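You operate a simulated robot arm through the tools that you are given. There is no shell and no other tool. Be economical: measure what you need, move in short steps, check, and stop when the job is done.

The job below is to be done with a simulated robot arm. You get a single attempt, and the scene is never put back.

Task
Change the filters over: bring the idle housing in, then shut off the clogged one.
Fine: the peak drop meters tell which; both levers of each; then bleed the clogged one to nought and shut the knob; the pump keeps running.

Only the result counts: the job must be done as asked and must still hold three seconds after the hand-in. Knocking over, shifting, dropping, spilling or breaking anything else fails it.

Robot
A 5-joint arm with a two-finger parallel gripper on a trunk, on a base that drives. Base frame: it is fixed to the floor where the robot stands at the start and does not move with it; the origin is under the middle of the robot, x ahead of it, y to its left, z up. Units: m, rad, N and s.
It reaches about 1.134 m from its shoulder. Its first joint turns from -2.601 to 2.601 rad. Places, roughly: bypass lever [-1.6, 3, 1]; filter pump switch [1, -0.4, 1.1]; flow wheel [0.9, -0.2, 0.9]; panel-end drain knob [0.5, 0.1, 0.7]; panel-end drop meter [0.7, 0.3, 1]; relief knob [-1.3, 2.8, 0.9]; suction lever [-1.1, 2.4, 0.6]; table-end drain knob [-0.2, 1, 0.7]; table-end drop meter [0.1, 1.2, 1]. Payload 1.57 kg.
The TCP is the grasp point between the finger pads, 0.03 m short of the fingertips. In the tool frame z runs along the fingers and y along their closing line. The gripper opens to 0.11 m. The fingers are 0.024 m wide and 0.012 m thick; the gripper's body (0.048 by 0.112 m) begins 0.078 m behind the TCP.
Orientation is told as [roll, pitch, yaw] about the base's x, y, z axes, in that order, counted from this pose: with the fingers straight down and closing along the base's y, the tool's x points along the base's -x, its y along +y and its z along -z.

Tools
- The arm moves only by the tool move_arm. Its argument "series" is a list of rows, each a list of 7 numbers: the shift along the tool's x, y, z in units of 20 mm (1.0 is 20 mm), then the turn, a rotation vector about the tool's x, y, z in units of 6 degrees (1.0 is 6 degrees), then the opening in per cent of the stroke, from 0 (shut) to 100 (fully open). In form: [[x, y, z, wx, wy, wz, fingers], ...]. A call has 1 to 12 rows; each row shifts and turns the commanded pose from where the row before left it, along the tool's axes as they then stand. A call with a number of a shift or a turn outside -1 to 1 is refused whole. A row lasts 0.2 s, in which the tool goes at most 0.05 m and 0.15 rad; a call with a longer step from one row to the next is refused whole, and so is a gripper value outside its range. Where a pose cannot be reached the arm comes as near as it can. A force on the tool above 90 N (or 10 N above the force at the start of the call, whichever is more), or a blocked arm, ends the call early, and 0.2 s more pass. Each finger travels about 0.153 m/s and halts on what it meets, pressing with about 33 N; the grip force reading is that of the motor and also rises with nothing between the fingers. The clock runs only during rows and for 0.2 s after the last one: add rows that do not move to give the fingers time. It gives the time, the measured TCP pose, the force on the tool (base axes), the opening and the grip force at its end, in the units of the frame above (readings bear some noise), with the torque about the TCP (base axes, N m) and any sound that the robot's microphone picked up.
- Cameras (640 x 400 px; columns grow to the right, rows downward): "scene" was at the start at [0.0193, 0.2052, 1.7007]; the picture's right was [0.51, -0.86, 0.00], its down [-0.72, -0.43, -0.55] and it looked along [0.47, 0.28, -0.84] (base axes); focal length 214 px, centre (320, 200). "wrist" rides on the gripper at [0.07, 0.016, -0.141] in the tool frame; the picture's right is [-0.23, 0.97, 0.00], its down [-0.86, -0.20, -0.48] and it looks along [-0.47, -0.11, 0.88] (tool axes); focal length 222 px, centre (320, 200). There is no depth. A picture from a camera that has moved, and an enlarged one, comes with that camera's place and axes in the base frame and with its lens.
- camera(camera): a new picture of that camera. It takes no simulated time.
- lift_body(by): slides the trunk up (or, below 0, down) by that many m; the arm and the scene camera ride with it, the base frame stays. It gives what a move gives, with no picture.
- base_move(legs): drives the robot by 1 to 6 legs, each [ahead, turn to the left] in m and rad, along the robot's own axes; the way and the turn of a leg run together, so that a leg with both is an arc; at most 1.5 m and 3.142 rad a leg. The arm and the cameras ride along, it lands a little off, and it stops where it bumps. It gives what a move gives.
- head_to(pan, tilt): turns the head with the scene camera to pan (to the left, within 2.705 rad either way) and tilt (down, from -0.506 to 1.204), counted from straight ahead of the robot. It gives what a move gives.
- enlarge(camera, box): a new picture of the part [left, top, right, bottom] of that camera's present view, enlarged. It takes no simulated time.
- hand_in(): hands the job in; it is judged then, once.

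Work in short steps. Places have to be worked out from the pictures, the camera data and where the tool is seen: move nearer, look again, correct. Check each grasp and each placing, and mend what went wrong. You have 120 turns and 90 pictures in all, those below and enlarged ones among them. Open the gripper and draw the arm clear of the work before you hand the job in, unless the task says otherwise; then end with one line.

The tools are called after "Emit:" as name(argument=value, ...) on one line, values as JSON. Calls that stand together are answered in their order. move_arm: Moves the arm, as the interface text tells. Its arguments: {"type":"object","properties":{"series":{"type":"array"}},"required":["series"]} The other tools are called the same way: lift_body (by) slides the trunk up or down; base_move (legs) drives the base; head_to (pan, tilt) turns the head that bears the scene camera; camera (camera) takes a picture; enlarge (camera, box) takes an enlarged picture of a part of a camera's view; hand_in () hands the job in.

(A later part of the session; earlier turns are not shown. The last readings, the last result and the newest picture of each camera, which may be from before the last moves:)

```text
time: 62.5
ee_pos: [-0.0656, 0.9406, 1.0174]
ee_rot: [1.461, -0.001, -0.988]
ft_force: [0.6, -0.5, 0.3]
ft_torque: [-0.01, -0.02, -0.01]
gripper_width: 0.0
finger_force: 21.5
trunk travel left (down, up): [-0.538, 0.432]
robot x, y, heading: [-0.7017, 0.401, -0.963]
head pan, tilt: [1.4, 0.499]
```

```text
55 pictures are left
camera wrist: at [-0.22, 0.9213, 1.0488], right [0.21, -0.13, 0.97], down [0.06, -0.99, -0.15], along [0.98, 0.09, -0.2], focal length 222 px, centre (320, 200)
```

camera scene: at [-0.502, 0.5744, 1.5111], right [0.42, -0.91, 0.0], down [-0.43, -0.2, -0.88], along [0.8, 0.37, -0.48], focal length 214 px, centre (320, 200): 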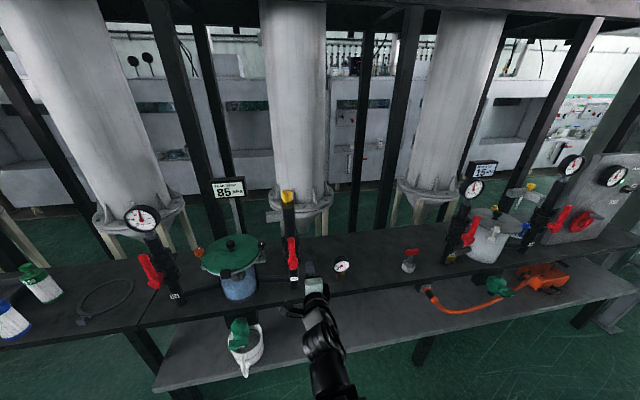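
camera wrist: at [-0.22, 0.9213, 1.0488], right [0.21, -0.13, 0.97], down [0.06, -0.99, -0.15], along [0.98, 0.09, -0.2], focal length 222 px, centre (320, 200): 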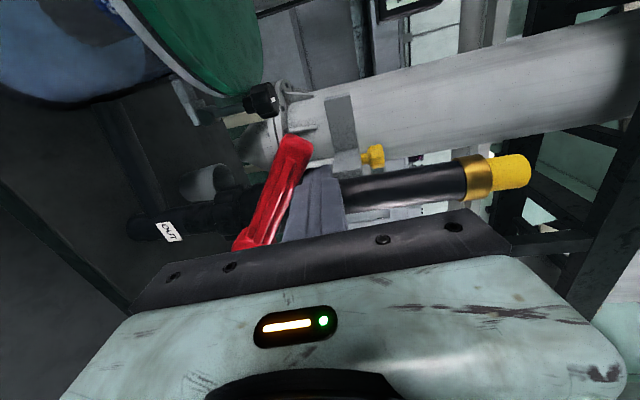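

It has turned ~50°. I continue: lower 0.03 m, shift left 20 mm, lower again.

Emit:
lift_body(by=-0.03)

Emit:
move_arm(series=[[0.6, 0, 0, 0, 0, 0, 0], [0.5, 0, 0, 0, 0, 0, 0]])

Emit:
lift_body(by=-0.018)

Emit:
camera(camera="wrist")

```text
time: 63.2
ee_pos: [-0.0662, 0.9392, 0.988]
ee_rot: [1.459, 0.002, -0.989]
ft_force: [0.8, -0.1, -0.8]
ft_torque: [0.01, -0.01, 0.0]
gripper_width: 0.0
finger_force: 21.2
trunk travel left (down, up): [-0.508, 0.462]
robot x, y, heading: [-0.7036, 0.4011, -0.96]
head pan, tilt: [1.4, 0.499]
```

```text
time: 63.8
ee_pos: [-0.0785, 0.958, 0.9862]
ee_rot: [1.461, 0.001, -0.988]
ft_force: [-0.9, -0.4, 0.3]
ft_torque: [-0.02, -0.01, -0.01]
gripper_width: 0.0
finger_force: 21.3
trunk travel left (down, up): [-0.508, 0.462]
robot x, y, heading: [-0.7018, 0.4015, -0.966]
head pan, tilt: [1.4, 0.499]
```

```text
time: 64.5
ee_pos: [-0.0777, 0.9581, 0.9679]
ee_rot: [1.462, 0.001, -0.99]
ft_force: [-0.5, -0.3, 0.3]
ft_torque: [-0.02, -0.02, 0.01]
gripper_width: 0.0
finger_force: 20.6
trunk travel left (down, up): [-0.49, 0.48]
robot x, y, heading: [-0.7022, 0.4034, -0.962]
head pan, tilt: [1.4, 0.499]
```

```text
54 pictures are left
camera wrist: at [-0.2316, 0.9393, 1.0006], right [0.21, -0.13, 0.97], down [0.05, -0.99, -0.15], along [0.98, 0.08, -0.2], focal length 222 px, centre (320, 200)
```

wrist: 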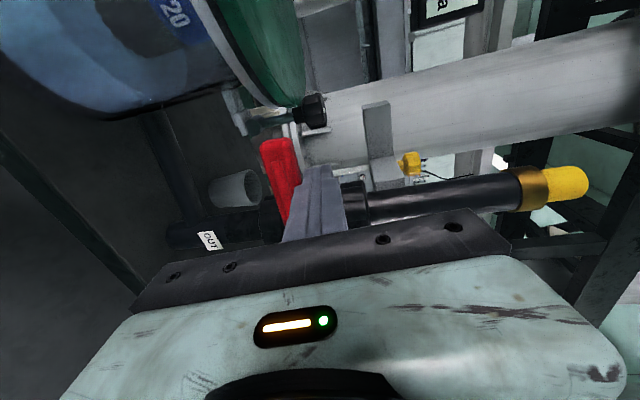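

Nearly horizontal. I press down a few mm more until the stop shows in the force.

Emit:
lift_body(by=-0.006)

Emit:
lift_body(by=-0.004)

```text
time: 65.0
ee_pos: [-0.0771, 0.9595, 0.9641]
ee_rot: [1.464, 0.0, -0.986]
ft_force: [4.8, 6.5, 13.1]
ft_torque: [0.08, -0.35, 0.11]
gripper_width: 0.0
finger_force: 21.3
trunk travel left (down, up): [-0.484, 0.486]
robot x, y, heading: [-0.7036, 0.4009, -0.971]
head pan, tilt: [1.4, 0.499]
```

```text
time: 65.5
ee_pos: [-0.0788, 0.9577, 0.9629]
ee_rot: [1.464, -0.004, -0.983]
ft_force: [37.4, 27.2, 75.8]
ft_torque: [0.4, -2.07, 0.53]
gripper_width: 0.0005
finger_force: 21.1
trunk travel left (down, up): [-0.48, 0.49]
robot x, y, heading: [-0.7032, 0.4024, -0.963]
head pan, tilt: [1.4, 0.499]
```

Outlet lever is closed hard at its stop. I lift off, withdraw, raise to z≈1.06 and back along to the left of the inlet lever (turning slightly for clearance of the lid).

Emit:
lift_body(by=0.03)

Emit:
move_arm(series=[[0, 0, -1, 0, 0, 0, 0], [0, 0, -1, 0, 0, 0, 0], [0, 0, -1, 0, 0, 0, 0], [0, 0, -1, 0, 0, 0, 0], [0, 0, -1, 0, 0, 0, 0]])

Emit:
lift_body(by=0.07)

Emit:
camera(camera="scene")

Emit:
camera(camera="wrist")

```text
time: 66.3
ee_pos: [-0.0764, 0.9588, 0.988]
ee_rot: [1.461, 0.001, -0.99]
ft_force: [0.7, -0.3, -0.2]
ft_torque: [0.02, -0.02, -0.02]
gripper_width: 0.0
finger_force: 21.5
trunk travel left (down, up): [-0.51, 0.46]
robot x, y, heading: [-0.6992, 0.4027, -0.968]
head pan, tilt: [1.4, 0.499]
```

```text
time: 67.5
ee_pos: [-0.1574, 0.9064, 0.9899]
ee_rot: [1.463, 0.0, -0.99]
ft_force: [1.1, 0.3, 0.1]
ft_torque: [-0.01, -0.02, 0.0]
gripper_width: 0.0002
finger_force: 21.3
out of reach, approached as far as the arm can: row 2, 4, 5
trunk travel left (down, up): [-0.51, 0.46]
robot x, y, heading: [-0.7007, 0.4014, -0.966]
head pan, tilt: [1.4, 0.499]
```

```text
time: 68.6
ee_pos: [-0.1575, 0.9068, 1.0592]
ee_rot: [1.465, -0.001, -0.986]
ft_force: [-0.5, -0.4, -0.3]
ft_torque: [-0.01, -0.01, -0.03]
gripper_width: 0.0
finger_force: 21.3
trunk travel left (down, up): [-0.58, 0.39]
robot x, y, heading: [-0.7007, 0.3995, -0.969]
head pan, tilt: [1.4, 0.499]
```

```text
53 pictures are left
camera scene: at [-0.5021, 0.5745, 1.5881], right [0.42, -0.91, 0.0], down [-0.43, -0.2, -0.88], along [0.8, 0.37, -0.48], focal length 214 px, centre (320, 200)
```

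scene: 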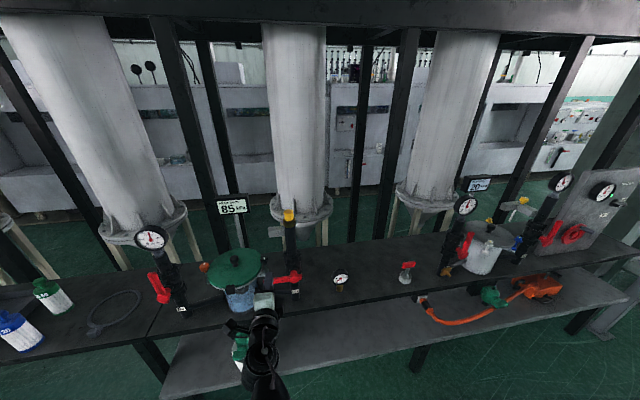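

```text
52 pictures are left
camera wrist: at [-0.312, 0.888, 1.0909], right [0.21, -0.13, 0.97], down [0.06, -0.99, -0.15], along [0.98, 0.08, -0.2], focal length 222 px, centre (320, 200)
```

wrist: 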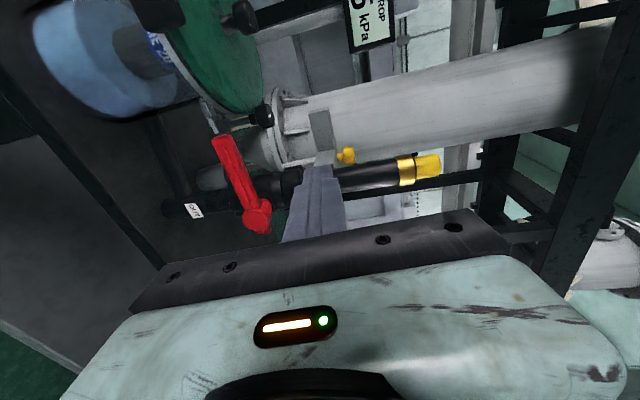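

Withdrawn to n≈0.37 and well above the lid; outlet lever horizontal. Now to the inlet side.

Emit:
base_move(legs=[[0, 0.05], [-0.375, 0]])

Emit:
camera(camera="wrist")

```text
time: 71.3
ee_pos: [-0.414, 1.2308, 1.0593]
ee_rot: [1.463, 0.002, -0.937]
ft_force: [0.0, -1.1, 0.2]
ft_torque: [0.01, 0.01, 0.02]
gripper_width: 0.0
finger_force: 21.3
trunk travel left (down, up): [-0.58, 0.39]
robot x, y, heading: [-0.934, 0.695, -0.907]
head pan, tilt: [1.4, 0.499]
```

```text
51 pictures are left
camera wrist: at [-0.5675, 1.2038, 1.0909], right [0.22, -0.12, 0.97], down [0.11, -0.98, -0.15], along [0.97, 0.14, -0.2], focal length 222 px, centre (320, 200)
```

wrist: 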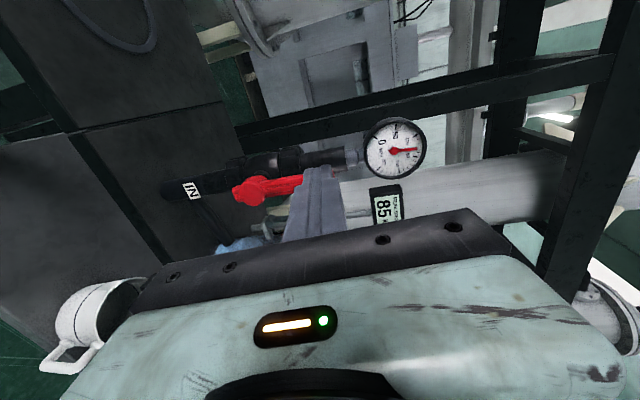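

Inlet hub ≈(−0.298, 1.27, 0.944); finger is 0.037 m left of it. I shift 25 mm more left, lower 0.04 m, and move part-way forward.

Emit:
lift_body(by=-0.04)

Emit:
move_arm(series=[[0.7, 0, 0, 0, 0, 0, 0], [0.6, 0, 0, 0, 0, 0, 0], [0, 0, 1, 0, 0, 0, 0], [0, 0, 1, 0, 0, 0, 0]])

Emit:
camera(camera="wrist")

```text
time: 72.2
ee_pos: [-0.4157, 1.231, 1.0198]
ee_rot: [1.462, 0.0, -0.935]
ft_force: [-0.9, 0.0, 0.1]
ft_torque: [-0.03, 0.01, 0.02]
gripper_width: 0.0002
finger_force: 21.7
trunk travel left (down, up): [-0.54, 0.43]
robot x, y, heading: [-0.9299, 0.6972, -0.907]
head pan, tilt: [1.4, 0.499]
```

```text
time: 73.2
ee_pos: [-0.3989, 1.2762, 1.0179]
ee_rot: [1.461, 0.0, -0.933]
ft_force: [-0.3, 0.4, 0.5]
ft_torque: [-0.01, 0.01, -0.02]
gripper_width: 0.0
finger_force: 21.2
out of reach, approached as far as the arm can: row 4
trunk travel left (down, up): [-0.54, 0.43]
robot x, y, heading: [-0.9312, 0.695, -0.905]
head pan, tilt: [1.4, 0.499]
```

```text
50 pictures are left
camera wrist: at [-0.5511, 1.2488, 1.0507], right [0.22, -0.12, 0.97], down [0.11, -0.98, -0.15], along [0.97, 0.14, -0.2], focal length 222 px, centre (320, 200)
```

wrist: 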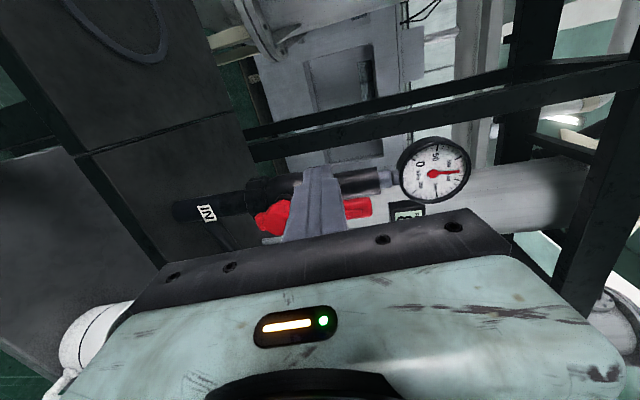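

Hub re-estimated ≈(−0.295, 1.272, 0.94), n≈0.515; forward another 0.07 m on the handle's left side.

Emit:
move_arm(series=[[0, 0, 1, 0, 0, 0, 0], [0, 0, 1, 0, 0, 0, 0], [0, 0, 1, 0, 0, 0, 0], [0, 0, 0.4, 0, 0, 0, 0]])

Emit:
camera(camera="wrist")

Emit:
enlarge(camera="scene", box=[220, 130, 420, 290])

```text
time: 74.2
ee_pos: [-0.3441, 1.3153, 1.0193]
ee_rot: [1.461, 0.0, -0.936]
ft_force: [0.4, 0.2, 0.4]
ft_torque: [-0.01, 0.01, -0.01]
gripper_width: 0.0
finger_force: 21.6
out of reach, approached as far as the arm can: row 2, 4
trunk travel left (down, up): [-0.54, 0.43]
robot x, y, heading: [-0.9279, 0.6962, -0.91]
head pan, tilt: [1.4, 0.499]
```

```text
49 pictures are left
camera wrist: at [-0.4966, 1.2886, 1.0506], right [0.22, -0.12, 0.97], down [0.11, -0.98, -0.15], along [0.97, 0.14, -0.2], focal length 222 px, centre (320, 200)
```

wrist: 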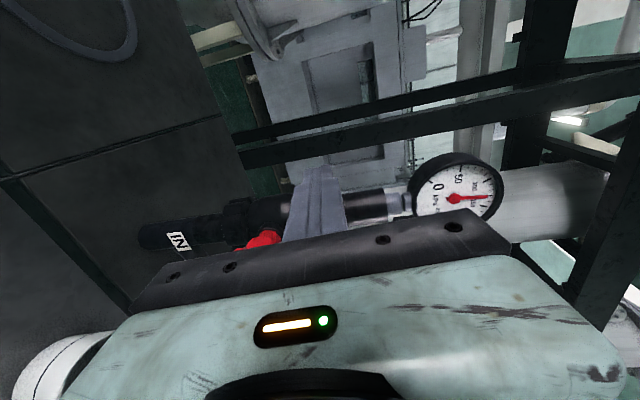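

```text
2.50 times, centred on (320, 210) of scene
camera zoom: at [-0.7421, 0.8808, 1.5481], right [0.47, -0.88, 0.0], down [-0.42, -0.23, -0.88], along [0.77, 0.42, -0.48], focal length 536 px, centre (320, 175)
```

zoom: 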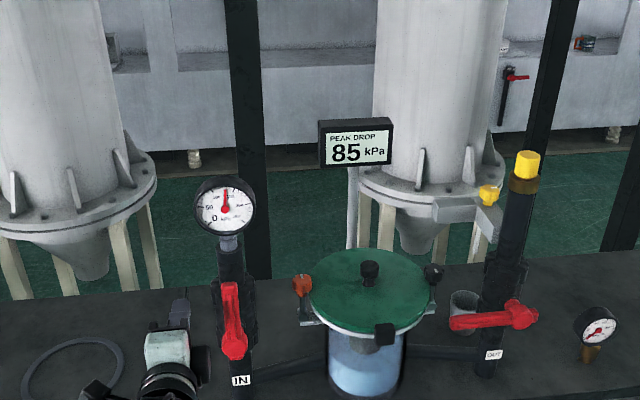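

The finger is left of the inlet handle at the right depth. Pushing right.

Emit:
move_arm(series=[[-0.9, 0, 0, 0, 0, 0, 0], [-0.9, 0, 0, 0, 0, 0, 0], [-0.6, 0, 0, 0, 0, 0, 0], [-0.6, 0, 0, 0, 0, 0, 0], [-0.6, 0, 0, 0, 0, 0, 0], [-0.6, 0, 0, 0, 0, 0, 0], [-0.6, 0, 0, 0, 0, 0, 0], [-0.6, 0, 0, 0, 0, 0, 0]])

Emit:
camera(camera="wrist")

```text
time: 76.0
ee_pos: [-0.2792, 1.2277, 1.0187]
ee_rot: [1.46, -0.002, -0.934]
ft_force: [-0.2, -0.8, -0.5]
ft_torque: [-0.03, 0.0, 0.03]
gripper_width: 0.0002
finger_force: 21.1
trunk travel left (down, up): [-0.54, 0.43]
robot x, y, heading: [-0.9297, 0.6936, -0.909]
head pan, tilt: [1.4, 0.499]
```

```text
47 pictures are left
camera wrist: at [-0.4326, 1.2011, 1.0507], right [0.22, -0.12, 0.97], down [0.11, -0.98, -0.15], along [0.97, 0.14, -0.2], focal length 222 px, centre (320, 200)
```

wrist: 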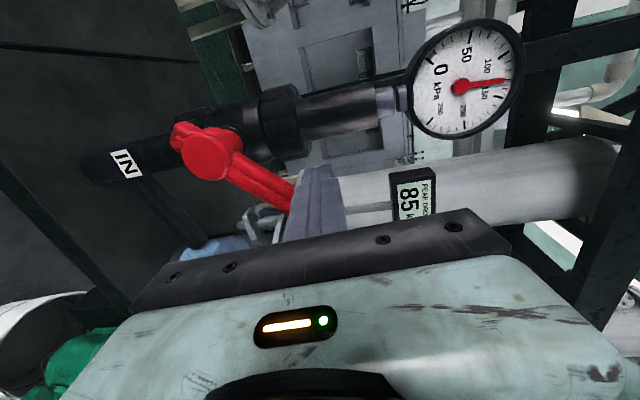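

About 50°. Lower 0.03 m, shift right 22 mm, lower more.

Emit:
lift_body(by=-0.03)

Emit:
move_arm(series=[[-0.6, 0, 0, 0, 0, 0, 0], [-0.5, 0, 0, 0, 0, 0, 0]])

Emit:
lift_body(by=-0.018)

Emit:
camera(camera="wrist")

```text
time: 76.7
ee_pos: [-0.2798, 1.228, 0.9885]
ee_rot: [1.461, -0.001, -0.937]
ft_force: [-0.1, -0.2, -0.1]
ft_torque: [-0.01, 0.01, 0.0]
gripper_width: 0.0
finger_force: 20.8
trunk travel left (down, up): [-0.51, 0.46]
robot x, y, heading: [-0.9322, 0.6962, -0.909]
head pan, tilt: [1.4, 0.499]
```

```text
time: 77.3
ee_pos: [-0.2663, 1.2113, 0.9893]
ee_rot: [1.462, 0.0, -0.936]
ft_force: [0.0, -0.8, 0.0]
ft_torque: [0.02, -0.03, -0.03]
gripper_width: 0.0003
finger_force: 21.7
trunk travel left (down, up): [-0.51, 0.46]
robot x, y, heading: [-0.9279, 0.6928, -0.906]
head pan, tilt: [1.4, 0.499]
```

```text
time: 78.0
ee_pos: [-0.2673, 1.211, 0.9703]
ee_rot: [1.464, 0.0, -0.936]
ft_force: [0.0, 1.0, -0.4]
ft_torque: [0.01, -0.01, 0.01]
gripper_width: 0.0
finger_force: 21.4
trunk travel left (down, up): [-0.492, 0.478]
robot x, y, heading: [-0.9312, 0.6944, -0.907]
head pan, tilt: [1.4, 0.499]
```

```text
46 pictures are left
camera wrist: at [-0.4196, 1.1838, 1.0027], right [0.22, -0.12, 0.97], down [0.11, -0.98, -0.15], along [0.97, 0.14, -0.2], focal length 222 px, centre (320, 200)
```

wrist: 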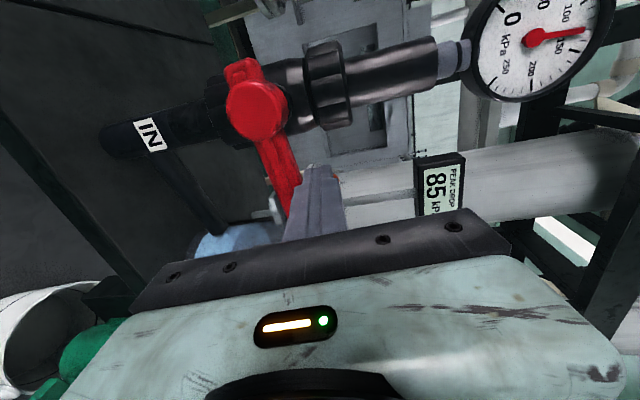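

Still a little above horizontal. I press down in small steps until the stop shows.

Emit:
lift_body(by=-0.006)

Emit:
lift_body(by=-0.004)

```text
time: 78.5
ee_pos: [-0.2667, 1.2121, 0.9649]
ee_rot: [1.461, -0.001, -0.934]
ft_force: [0.6, 0.3, -0.8]
ft_torque: [-0.02, 0.01, 0.01]
gripper_width: 0.0001
finger_force: 21.3
trunk travel left (down, up): [-0.486, 0.484]
robot x, y, heading: [-0.9303, 0.694, -0.908]
head pan, tilt: [1.4, 0.499]
```

```text
time: 79.1
ee_pos: [-0.2675, 1.2105, 0.9644]
ee_rot: [1.468, 0.001, -0.931]
ft_force: [23.3, 11.5, 42.3]
ft_torque: [1.16, -0.9, -0.37]
gripper_width: 0.0
finger_force: 20.2
trunk travel left (down, up): [-0.482, 0.488]
robot x, y, heading: [-0.9343, 0.6973, -0.911]
head pan, tilt: [1.4, 0.499]
```

Inlet lever at its stop, closed. I lift off, draw back and look at the drain knob.

Emit:
lift_body(by=0.03)

Emit:
move_arm(series=[[0, 0, -1, 0, 0, 0, 0], [0, 0, -1, 0, 0, 0, 0], [0, 0, -1, 0, 0, 0, 0], [0, 0, -1, 0, 0, 0, 0], [0, 0, -1, 0, 0, 0, 0], [0, 0, -1, 0, 0, 0, 0]])

Emit:
head_to(pan=1.15, tilt=0.7)

Emit:
camera(camera="scene")

Emit:
camera(camera="wrist")

```text
time: 79.8
ee_pos: [-0.2664, 1.2108, 0.991]
ee_rot: [1.461, 0.0, -0.935]
ft_force: [-0.6, 0.6, 0.0]
ft_torque: [-0.03, 0.0, 0.01]
gripper_width: 0.0003
finger_force: 21.2
trunk travel left (down, up): [-0.512, 0.458]
robot x, y, heading: [-0.9304, 0.6976, -0.905]
head pan, tilt: [1.4, 0.499]
```

```text
time: 81.2
ee_pos: [-0.3364, 1.1643, 0.9915]
ee_rot: [1.462, -0.001, -0.936]
ft_force: [0.4, 0.1, -0.6]
ft_torque: [0.0, 0.0, 0.01]
gripper_width: 0.0001
finger_force: 21.4
out of reach, approached as far as the arm can: row 2, 4, 5, 6
trunk travel left (down, up): [-0.512, 0.458]
robot x, y, heading: [-0.9344, 0.6944, -0.908]
head pan, tilt: [1.4, 0.499]
```

```text
time: 82.0
ee_pos: [-0.3358, 1.1628, 0.9909]
ee_rot: [1.462, 0.001, -0.935]
ft_force: [0.1, 0.5, -0.6]
ft_torque: [0.06, 0.0, -0.02]
gripper_width: 0.0
finger_force: 21.0
trunk travel left (down, up): [-0.512, 0.458]
robot x, y, heading: [-0.9263, 0.6966, -0.913]
head pan, tilt: [1.15, 0.7]
```

```text
45 pictures are left
camera scene: at [-0.7398, 0.8582, 1.5025], right [0.24, -0.97, 0.0], down [-0.62, -0.16, -0.77], along [0.74, 0.18, -0.64], focal length 214 px, centre (320, 200)
```

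scene: 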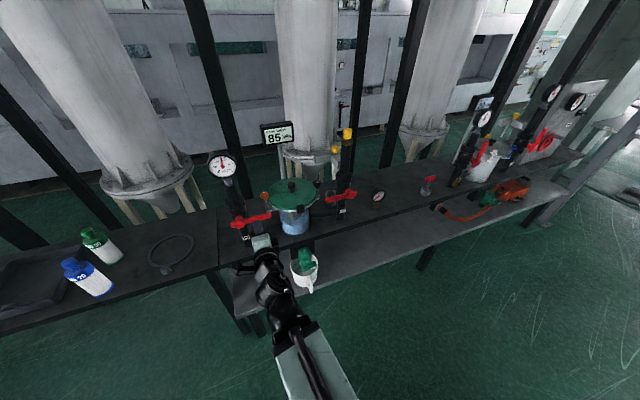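

```text
44 pictures are left
camera wrist: at [-0.4883, 1.1364, 1.0228], right [0.22, -0.12, 0.97], down [0.11, -0.98, -0.15], along [0.97, 0.14, -0.2], focal length 222 px, centre (320, 200)
```

wrist: 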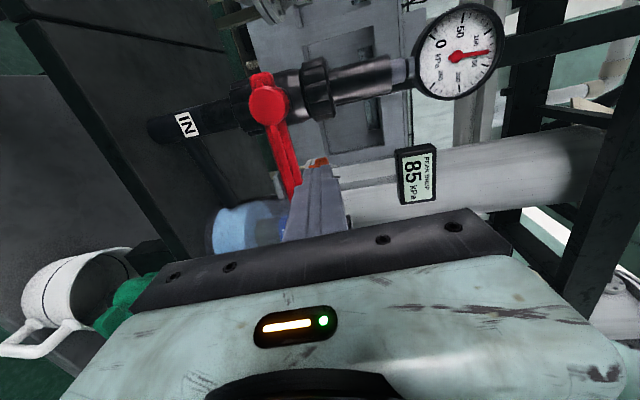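

Both clogged-side levers are shut; the gauge still holds ~130 kPa. I enlarge the drain knob above the mug.

Emit:
enlarge(camera="scene", box=[270, 220, 350, 300])

Emit:
enlarge(camera="scene", box=[460, 160, 550, 220])

```text
5.00 times, centred on (310, 260) of scene
camera zoom: at [-0.7398, 0.8582, 1.5025], right [0.24, -0.97, 0.0], down [-0.62, -0.16, -0.77], along [0.74, 0.18, -0.64], focal length 1072 px, centre (370, -100)
```

zoom: 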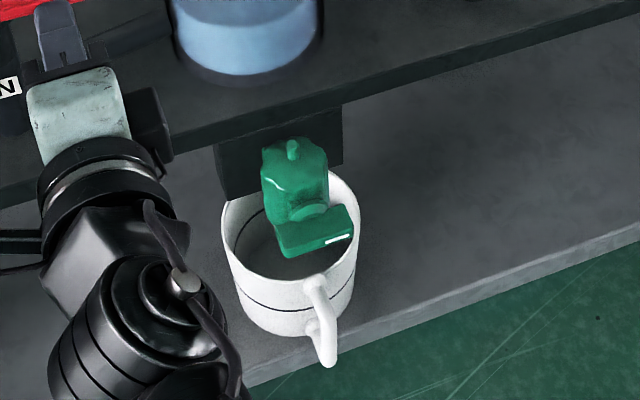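

```text
6.67 times, centred on (505, 190) of scene
camera zoom: at [-0.7398, 0.8582, 1.5025], right [0.24, -0.97, 0.0], down [-0.62, -0.16, -0.77], along [0.74, 0.18, -0.64], focal length 1430 px, centre (-913, 267)
```

zoom: 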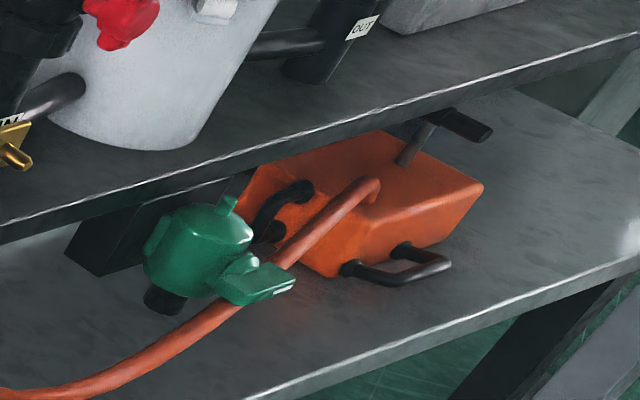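

The drain knob is a green bar-handle facing the robot, white end mark pointing right (same as the closed one at the panel end), with the mug beneath; I place it at ≈(−0.226, 1.037, 0.655). I reposition the base 0.12 m back from the bench and 0.17 m along so the arm faces it.

Emit:
base_move(legs=[[0, -0.6], [0.21, 0], [0, 0.6]])

Emit:
lift_body(by=-0.2)

Emit:
camera(camera="wrist")

Emit:
camera(camera="scene")

```text
time: 86.9
ee_pos: [-0.3173, 0.9643, 0.991]
ee_rot: [1.46, -0.002, -0.932]
ft_force: [0.2, -0.6, -0.1]
ft_torque: [0.01, 0.02, 0.07]
gripper_width: 0.0
finger_force: 21.3
trunk travel left (down, up): [-0.512, 0.458]
robot x, y, heading: [-0.9105, 0.4928, -0.905]
head pan, tilt: [1.15, 0.7]
```

```text
time: 89.1
ee_pos: [-0.3173, 0.9628, 0.7898]
ee_rot: [1.462, 0.0, -0.933]
ft_force: [-0.2, -0.2, -0.3]
ft_torque: [0.01, -0.05, -0.01]
gripper_width: 0.0001
finger_force: 21.1
trunk travel left (down, up): [-0.312, 0.658]
robot x, y, heading: [-0.9082, 0.4925, -0.908]
head pan, tilt: [1.15, 0.7]
```

```text
41 pictures are left
camera wrist: at [-0.4704, 0.9358, 0.8227], right [0.22, -0.12, 0.97], down [0.11, -0.98, -0.15], along [0.97, 0.14, -0.2], focal length 222 px, centre (320, 200)
```

wrist: 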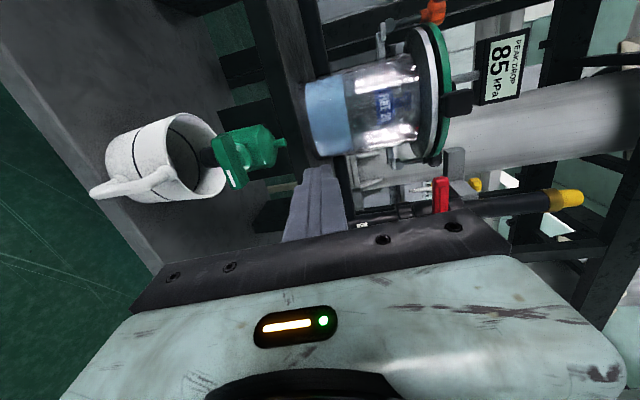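

```text
40 pictures are left
camera scene: at [-0.7171, 0.653, 1.3025], right [0.24, -0.97, 0.0], down [-0.63, -0.15, -0.76], along [0.74, 0.18, -0.64], focal length 214 px, centre (320, 200)
```

scene: 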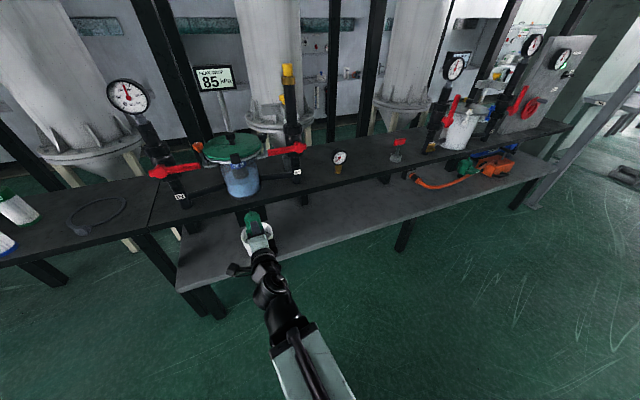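

Wrist view agrees: bar at ≈(−0.228, 1.033, 0.660), laterally aligned with the tool; mug rim is at z≈0.57, safely lower. I lower 0.13 m and open the fingers to ~55 %.

Emit:
lift_body(by=-0.13)

Emit:
move_arm(series=[[0, 0, 0, 0, 0, 0, 55], [0, 0, 0, 0, 0, 0, 55]])

Emit:
camera(camera="wrist")

```text
time: 90.7
ee_pos: [-0.318, 0.9633, 0.6604]
ee_rot: [1.46, -0.001, -0.933]
ft_force: [0.4, -0.2, -0.6]
ft_torque: [0.0, 0.01, 0.0]
gripper_width: 0.0
finger_force: 21.7
trunk travel left (down, up): [-0.182, 0.788]
robot x, y, heading: [-0.9082, 0.4914, -0.908]
head pan, tilt: [1.15, 0.7]
```

```text
time: 91.3
ee_pos: [-0.3177, 0.9635, 0.6604]
ee_rot: [1.46, -0.001, -0.934]
ft_force: [0.3, -0.1, 0.0]
ft_torque: [-0.04, 0.0, 0.03]
gripper_width: 0.0605
finger_force: 0.0
trunk travel left (down, up): [-0.182, 0.788]
robot x, y, heading: [-0.9067, 0.4915, -0.905]
head pan, tilt: [1.15, 0.7]
```

```text
39 pictures are left
camera wrist: at [-0.4704, 0.9357, 0.6926], right [0.22, -0.12, 0.97], down [0.11, -0.98, -0.15], along [0.97, 0.14, -0.2], focal length 222 px, centre (320, 200)
```

wrist: 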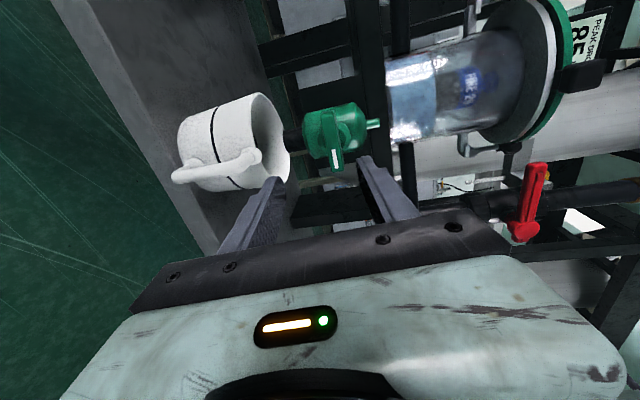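

Bar triangulated at (−0.233, 1.034, 0.663). I shift 6 mm left and go forward 0.08 m, then look.

Emit:
move_arm(series=[[0.3, 0.1, 1, 0, 0, 0, 55], [0, 0, 1, 0, 0, 0, 55], [0, 0, 1, 0, 0, 0, 55], [0, 0, 1, 0, 0, 0, 55]])

Emit:
camera(camera="wrist")

Emit:
enlarge(camera="scene", box=[210, 120, 310, 200])

```text
time: 92.3
ee_pos: [-0.2585, 1.0149, 0.6598]
ee_rot: [1.46, 0.0, -0.932]
ft_force: [0.5, -0.3, -1.3]
ft_torque: [-0.02, 0.0, 0.0]
gripper_width: 0.0605
finger_force: 0.0
out of reach, approached as far as the arm can: row 3
trunk travel left (down, up): [-0.182, 0.788]
robot x, y, heading: [-0.9086, 0.4898, -0.908]
head pan, tilt: [1.15, 0.7]
```

```text
38 pictures are left
camera wrist: at [-0.4099, 0.9886, 0.6925], right [0.22, -0.12, 0.97], down [0.11, -0.98, -0.14], along [0.97, 0.14, -0.21], focal length 222 px, centre (320, 200)
```

wrist: 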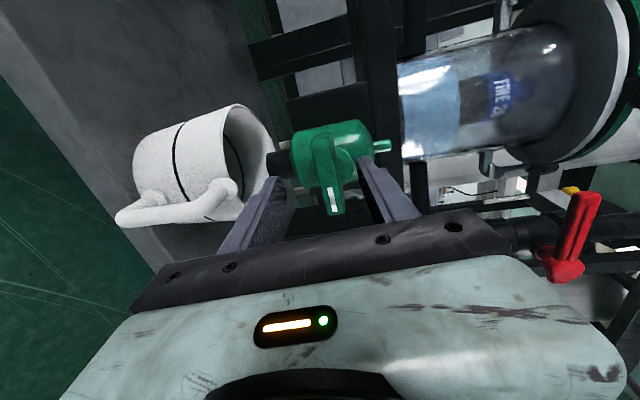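

```text
5.00 times, centred on (260, 160) of scene
camera zoom: at [-0.7171, 0.6529, 1.1724], right [0.24, -0.97, 0.0], down [-0.63, -0.15, -0.76], along [0.74, 0.18, -0.64], focal length 1072 px, centre (620, 400)
```

zoom: 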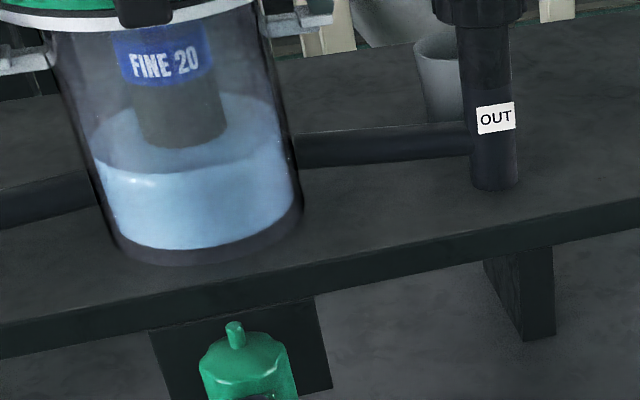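

The fingers now bracket the bar. I enlarge the wrist view to see the knob's shape and pivot.

Emit:
enlarge(camera="wrist", box=[260, 90, 420, 230])

```text
2.86 times, centred on (340, 160) of wrist
camera zoom: at [-0.4099, 0.9886, 0.6925], right [0.22, -0.12, 0.97], down [0.11, -0.98, -0.14], along [0.97, 0.14, -0.21], focal length 635 px, centre (263, 314)
```

zoom: 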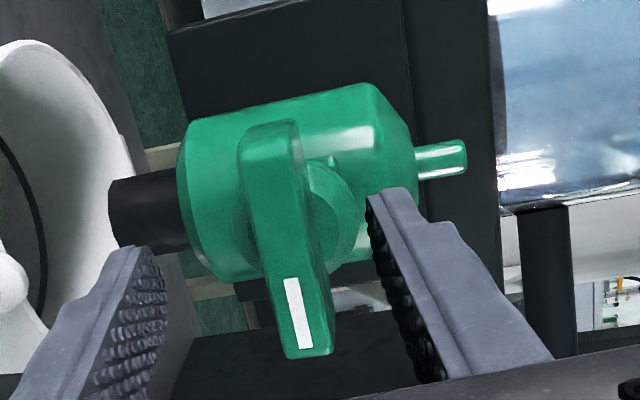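

It is a symmetric bar (0.064 long) centred at (−0.234, 1.034, 0.665), pivoting on its middle. I lift 5 mm, go forward 12 mm and close the fingers on it.

Emit:
lift_body(by=0.005)

Emit:
move_arm(series=[[0, 0, 0.7, 0, 0, 0, 55], [0, 0, 0, 0, 0, 0, 30], [0, 0, 0, 0, 0, 0, 10], [0, 0, 0, 0, 0, 0, 5], [0, 0, 0, 0, 0, 0, 5]])

Emit:
enlarge(camera="wrist", box=[260, 90, 420, 230])

```text
time: 92.8
ee_pos: [-0.2581, 1.0164, 0.6656]
ee_rot: [1.457, -0.001, -0.932]
ft_force: [-0.5, 0.2, 0.1]
ft_torque: [0.02, 0.0, -0.04]
gripper_width: 0.0604
finger_force: 0.1
trunk travel left (down, up): [-0.187, 0.783]
robot x, y, heading: [-0.9121, 0.4913, -0.907]
head pan, tilt: [1.15, 0.7]
```

```text
time: 94.0
ee_pos: [-0.2475, 1.0236, 0.6673]
ee_rot: [1.46, 0.0, -0.928]
ft_force: [14.0, 6.5, 38.7]
ft_torque: [0.56, -0.81, -0.07]
gripper_width: 0.0413
finger_force: 20.3
trunk travel left (down, up): [-0.187, 0.783]
robot x, y, heading: [-0.907, 0.492, -0.909]
head pan, tilt: [1.15, 0.7]
```

```text
2.86 times, centred on (340, 160) of wrist
camera zoom: at [-0.4, 0.9959, 0.6994], right [0.22, -0.12, 0.97], down [0.11, -0.98, -0.15], along [0.97, 0.14, -0.2], focal length 635 px, centre (263, 314)
```

zoom: 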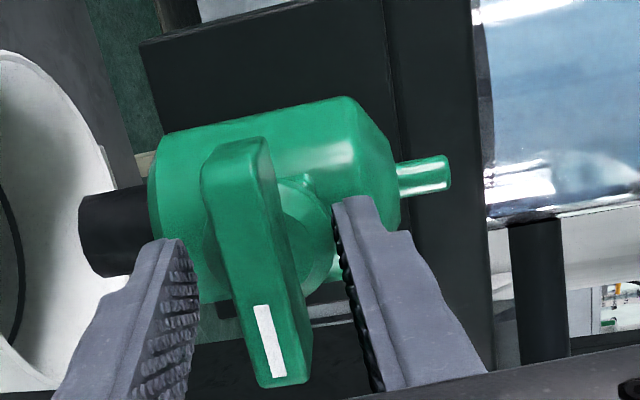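

The upper fingertip met the round hub behind the bar (38 N, opening stuck at 41 mm): too deep. I open, draw back 9 mm and close again.

Emit:
move_arm(series=[[0, 0, 0, 0, 0, 0, 55], [0, 0, -0.45, 0, 0, 0, 55], [0, 0, 0, 0, 0, 0, 30], [0, 0, 0, 0, 0, 0, 15], [0, 0, 0, 0, 0, 0, 5], [0, 0, 0, 0, 0, 0, 5]])

Emit:
enlarge(camera="wrist", box=[260, 90, 420, 230])

```text
time: 95.4
ee_pos: [-0.2536, 1.0192, 0.6664]
ee_rot: [1.459, 0.0, -0.931]
ft_force: [4.7, 1.3, 15.8]
ft_torque: [0.24, -0.38, 0.08]
gripper_width: 0.0196
finger_force: 8.7
trunk travel left (down, up): [-0.187, 0.783]
robot x, y, heading: [-0.908, 0.4881, -0.907]
head pan, tilt: [1.15, 0.7]
```

```text
2.86 times, centred on (340, 160) of wrist
camera zoom: at [-0.4067, 0.991, 0.6982], right [0.22, -0.12, 0.97], down [0.11, -0.98, -0.14], along [0.97, 0.14, -0.21], focal length 635 px, centre (263, 314)
```

zoom: 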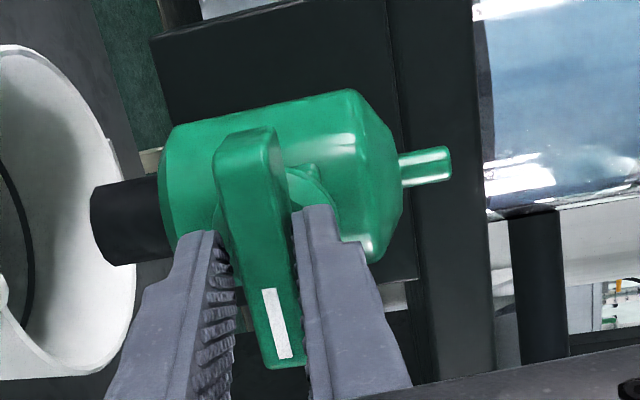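

The bar is between the fingers at 20 mm opening, upper one touching. I lower 3 mm to centre and close fully.

Emit:
lift_body(by=-0.003)

Emit:
move_arm(series=[[0, 0, 0, 0, 0, 0, 0], [0, 0, 0, 0, 0, 0, 0], [0, 0, 0, 0, 0, 0, 0]])

```text
time: 95.9
ee_pos: [-0.254, 1.0194, 0.6643]
ee_rot: [1.459, 0.0, -0.93]
ft_force: [5.3, 1.0, 22.0]
ft_torque: [0.37, -0.5, 0.08]
gripper_width: 0.0247
finger_force: 10.7
trunk travel left (down, up): [-0.184, 0.786]
robot x, y, heading: [-0.9065, 0.4947, -0.907]
head pan, tilt: [1.15, 0.7]
```

```text
time: 96.7
ee_pos: [-0.2542, 1.0188, 0.6667]
ee_rot: [1.466, -0.002, -0.927]
ft_force: [24.6, 6.6, 62.4]
ft_torque: [0.97, -1.47, -0.25]
gripper_width: 0.0176
finger_force: 32.0
trunk travel left (down, up): [-0.184, 0.786]
robot x, y, heading: [-0.9087, 0.4902, -0.909]
head pan, tilt: [1.15, 0.7]
```

The grip has clamped the bar (17.6 mm) and the 62 N is just the arm being held ~4 mm low. I raise the trunk 4 mm to relax it.

Emit:
lift_body(by=0.004)

Emit:
enlarge(camera="wrist", box=[260, 90, 420, 230])

```text
time: 97.3
ee_pos: [-0.2549, 1.0185, 0.6666]
ee_rot: [1.46, 0.0, -0.93]
ft_force: [-2.3, -6.4, 23.6]
ft_torque: [0.67, -0.84, 0.71]
gripper_width: 0.0162
finger_force: 31.6
trunk travel left (down, up): [-0.188, 0.782]
robot x, y, heading: [-0.9033, 0.4908, -0.909]
head pan, tilt: [1.15, 0.7]
```

```text
2.86 times, centred on (340, 160) of wrist
camera zoom: at [-0.4081, 0.9904, 0.6996], right [0.22, -0.12, 0.97], down [0.11, -0.98, -0.15], along [0.97, 0.14, -0.2], focal length 635 px, centre (263, 314)
```

zoom: 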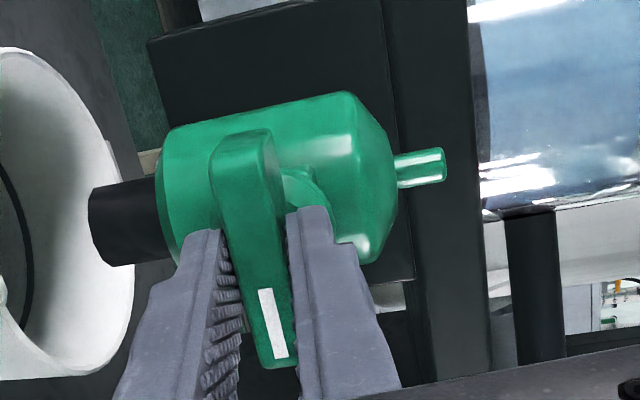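

Gripped well. I turn the knob counter-clockwise (negative spin about tool z) by ~20° as a trial.

Emit:
move_arm(series=[[0, 0, 0, 0, 0, -0.8, 0], [0, 0, 0, 0, 0, -0.8, 0], [0, 0, 0, 0, 0, -0.8, 0], [0, 0, 0, 0, 0, -0.8, 0]])

Emit:
camera(camera="wrist")

```text
time: 98.3
ee_pos: [-0.255, 1.0179, 0.6672]
ee_rot: [1.452, -0.336, -0.891]
ft_force: [-21.4, -8.8, 5.8]
ft_torque: [0.46, -0.59, -0.34]
gripper_width: 0.0163
finger_force: 31.9
trunk travel left (down, up): [-0.188, 0.782]
robot x, y, heading: [-0.9058, 0.4948, -0.909]
head pan, tilt: [1.15, 0.7]
```

```text
32 pictures are left
camera wrist: at [-0.4106, 0.9904, 0.6756], right [0.02, 0.15, 0.99], down [0.15, -0.98, 0.15], along [0.99, 0.14, -0.05], focal length 222 px, centre (320, 200)
```

wrist: 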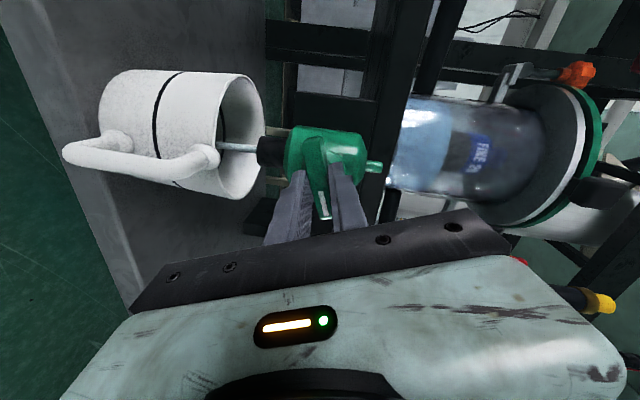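

Water runs into the mug: the drain is open. I hold and watch the clogged housing's gauge.

Emit:
head_to(pan=1.5, tilt=0.3)

Emit:
camera(camera="scene")

```text
time: 99.1
ee_pos: [-0.2539, 1.0187, 0.6673]
ee_rot: [1.453, -0.334, -0.892]
ft_force: [-25.0, -12.2, 0.9]
ft_torque: [0.36, -0.38, 0.02]
gripper_width: 0.0161
finger_force: 31.1
trunk travel left (down, up): [-0.188, 0.782]
robot x, y, heading: [-0.9093, 0.4904, -0.905]
head pan, tilt: [1.499, 0.3]
```

```text
31 pictures are left
camera scene: at [-0.7236, 0.6839, 1.2148], right [0.56, -0.83, 0.0], down [-0.24, -0.16, -0.96], along [0.79, 0.53, -0.3], focal length 214 px, centre (320, 200)
```

scene: 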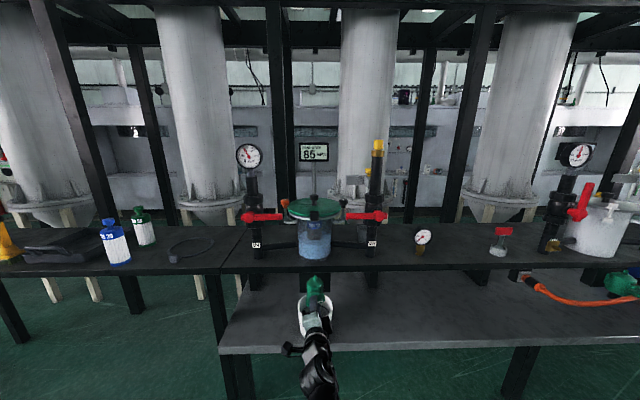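

Emit:
enlarge(camera="scene", box=[220, 130, 300, 180])

Emit:
move_arm(series=[[0, 0, 0, 0, 0, 0, 0], [0, 0, 0, 0, 0, 0, 0], [0, 0, 0, 0, 0, 0, 0], [0, 0, 0, 0, 0, 0, 0], [0, 0, 0, 0, 0, 0, 0]])

Emit:
enlarge(camera="scene", box=[220, 130, 300, 180])

```text
8.00 times, centred on (260, 155) of scene
camera zoom: at [-0.7236, 0.6839, 1.2148], right [0.56, -0.83, 0.0], down [-0.24, -0.16, -0.96], along [0.79, 0.53, -0.3], focal length 1716 px, centre (800, 560)
```

zoom: 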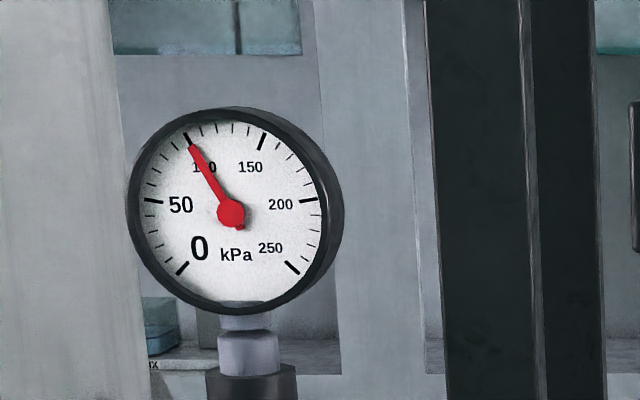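

```text
time: 100.3
ee_pos: [-0.2548, 1.0187, 0.6673]
ee_rot: [1.451, -0.334, -0.891]
ft_force: [-22.7, -9.3, 2.0]
ft_torque: [0.36, -0.37, 0.02]
gripper_width: 0.0163
finger_force: 31.4
trunk travel left (down, up): [-0.188, 0.782]
robot x, y, heading: [-0.9083, 0.4918, -0.906]
head pan, tilt: [1.499, 0.3]
```

```text
8.00 times, centred on (260, 155) of scene
camera zoom: at [-0.7235, 0.684, 1.2149], right [0.56, -0.83, 0.0], down [-0.24, -0.16, -0.96], along [0.79, 0.53, -0.29], focal length 1716 px, centre (800, 560)
```

zoom: 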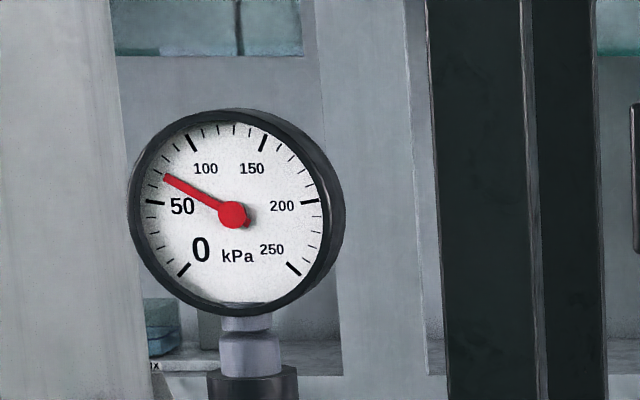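

The gauge is falling (100 → 67 kPa in 1.2 s). I keep the drain open for about 3 s more.

Emit:
move_arm(series=[[0, 0, 0, 0, 0, 0, 0], [0, 0, 0, 0, 0, 0, 0], [0, 0, 0, 0, 0, 0, 0], [0, 0, 0, 0, 0, 0, 0], [0, 0, 0, 0, 0, 0, 0], [0, 0, 0, 0, 0, 0, 0], [0, 0, 0, 0, 0, 0, 0], [0, 0, 0, 0, 0, 0, 0], [0, 0, 0, 0, 0, 0, 0], [0, 0, 0, 0, 0, 0, 0], [0, 0, 0, 0, 0, 0, 0], [0, 0, 0, 0, 0, 0, 0]])

Emit:
enlarge(camera="scene", box=[220, 130, 300, 180])

Emit:
camera(camera="wrist")

```text
time: 102.9
ee_pos: [-0.2552, 1.0192, 0.6676]
ee_rot: [1.451, -0.332, -0.892]
ft_force: [-11.8, -1.3, 7.9]
ft_torque: [0.36, -0.6, 0.2]
gripper_width: 0.0162
finger_force: 32.2
trunk travel left (down, up): [-0.188, 0.782]
robot x, y, heading: [-0.9094, 0.4913, -0.907]
head pan, tilt: [1.499, 0.3]
```

```text
8.00 times, centred on (260, 155) of scene
camera zoom: at [-0.7234, 0.6841, 1.2149], right [0.56, -0.83, 0.0], down [-0.24, -0.16, -0.96], along [0.79, 0.53, -0.29], focal length 1716 px, centre (800, 560)
```

zoom: 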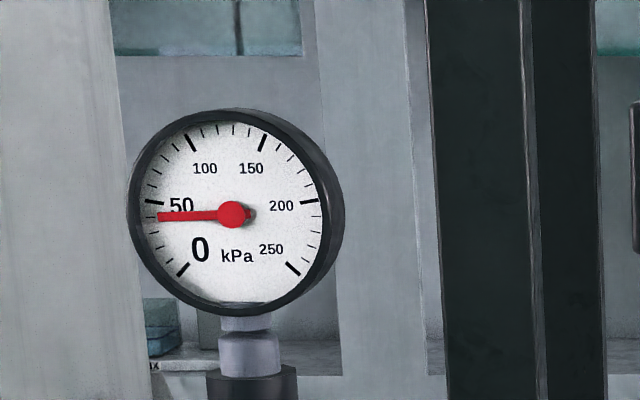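

```text
27 pictures are left
camera wrist: at [-0.4101, 0.9906, 0.6756], right [0.03, 0.15, 0.99], down [0.15, -0.98, 0.15], along [0.99, 0.14, -0.05], focal length 222 px, centre (320, 200)
```

wrist: 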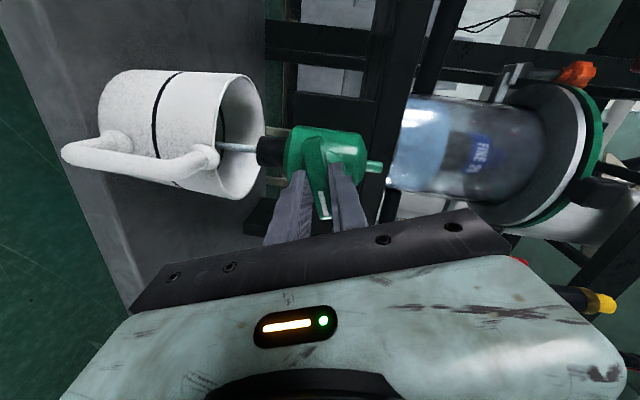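

42 kPa and slowing. I wait another 4.8 s.

Emit:
move_arm(series=[[0, 0, 0, 0, 0, 0, 0], [0, 0, 0, 0, 0, 0, 0], [0, 0, 0, 0, 0, 0, 0], [0, 0, 0, 0, 0, 0, 0], [0, 0, 0, 0, 0, 0, 0], [0, 0, 0, 0, 0, 0, 0], [0, 0, 0, 0, 0, 0, 0], [0, 0, 0, 0, 0, 0, 0], [0, 0, 0, 0, 0, 0, 0], [0, 0, 0, 0, 0, 0, 0], [0, 0, 0, 0, 0, 0, 0], [0, 0, 0, 0, 0, 0, 0]])

Emit:
move_arm(series=[[0, 0, 0, 0, 0, 0, 0], [0, 0, 0, 0, 0, 0, 0], [0, 0, 0, 0, 0, 0, 0], [0, 0, 0, 0, 0, 0, 0], [0, 0, 0, 0, 0, 0, 0], [0, 0, 0, 0, 0, 0, 0], [0, 0, 0, 0, 0, 0, 0], [0, 0, 0, 0, 0, 0, 0], [0, 0, 0, 0, 0, 0, 0], [0, 0, 0, 0, 0, 0, 0], [0, 0, 0, 0, 0, 0, 0], [0, 0, 0, 0, 0, 0, 0]])

Emit:
enlarge(camera="scene", box=[220, 130, 300, 180])

```text
time: 105.5
ee_pos: [-0.2543, 1.0182, 0.6682]
ee_rot: [1.453, -0.332, -0.892]
ft_force: [-5.7, 4.0, 14.1]
ft_torque: [0.49, -0.65, 0.28]
gripper_width: 0.0162
finger_force: 32.1
trunk travel left (down, up): [-0.188, 0.782]
robot x, y, heading: [-0.9091, 0.4901, -0.908]
head pan, tilt: [1.499, 0.3]
```

```text
time: 108.1
ee_pos: [-0.256, 1.0184, 0.6663]
ee_rot: [1.452, -0.333, -0.891]
ft_force: [-2.4, 5.6, 17.1]
ft_torque: [0.5, -0.67, 0.27]
gripper_width: 0.0162
finger_force: 31.4
trunk travel left (down, up): [-0.188, 0.782]
robot x, y, heading: [-0.9076, 0.4945, -0.906]
head pan, tilt: [1.499, 0.3]
```

```text
8.00 times, centred on (260, 155) of scene
camera zoom: at [-0.7233, 0.684, 1.2149], right [0.56, -0.83, 0.0], down [-0.24, -0.16, -0.96], along [0.79, 0.53, -0.29], focal length 1716 px, centre (800, 560)
```

zoom: 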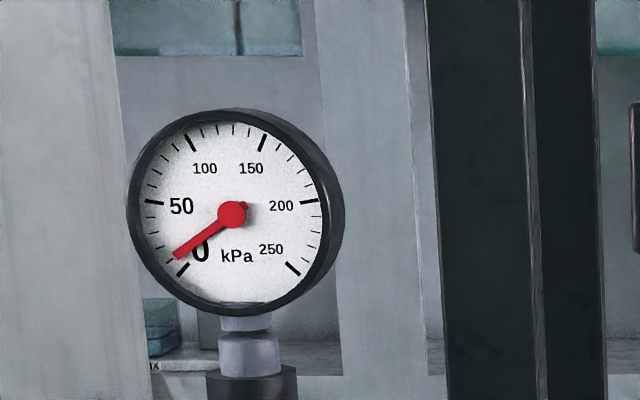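

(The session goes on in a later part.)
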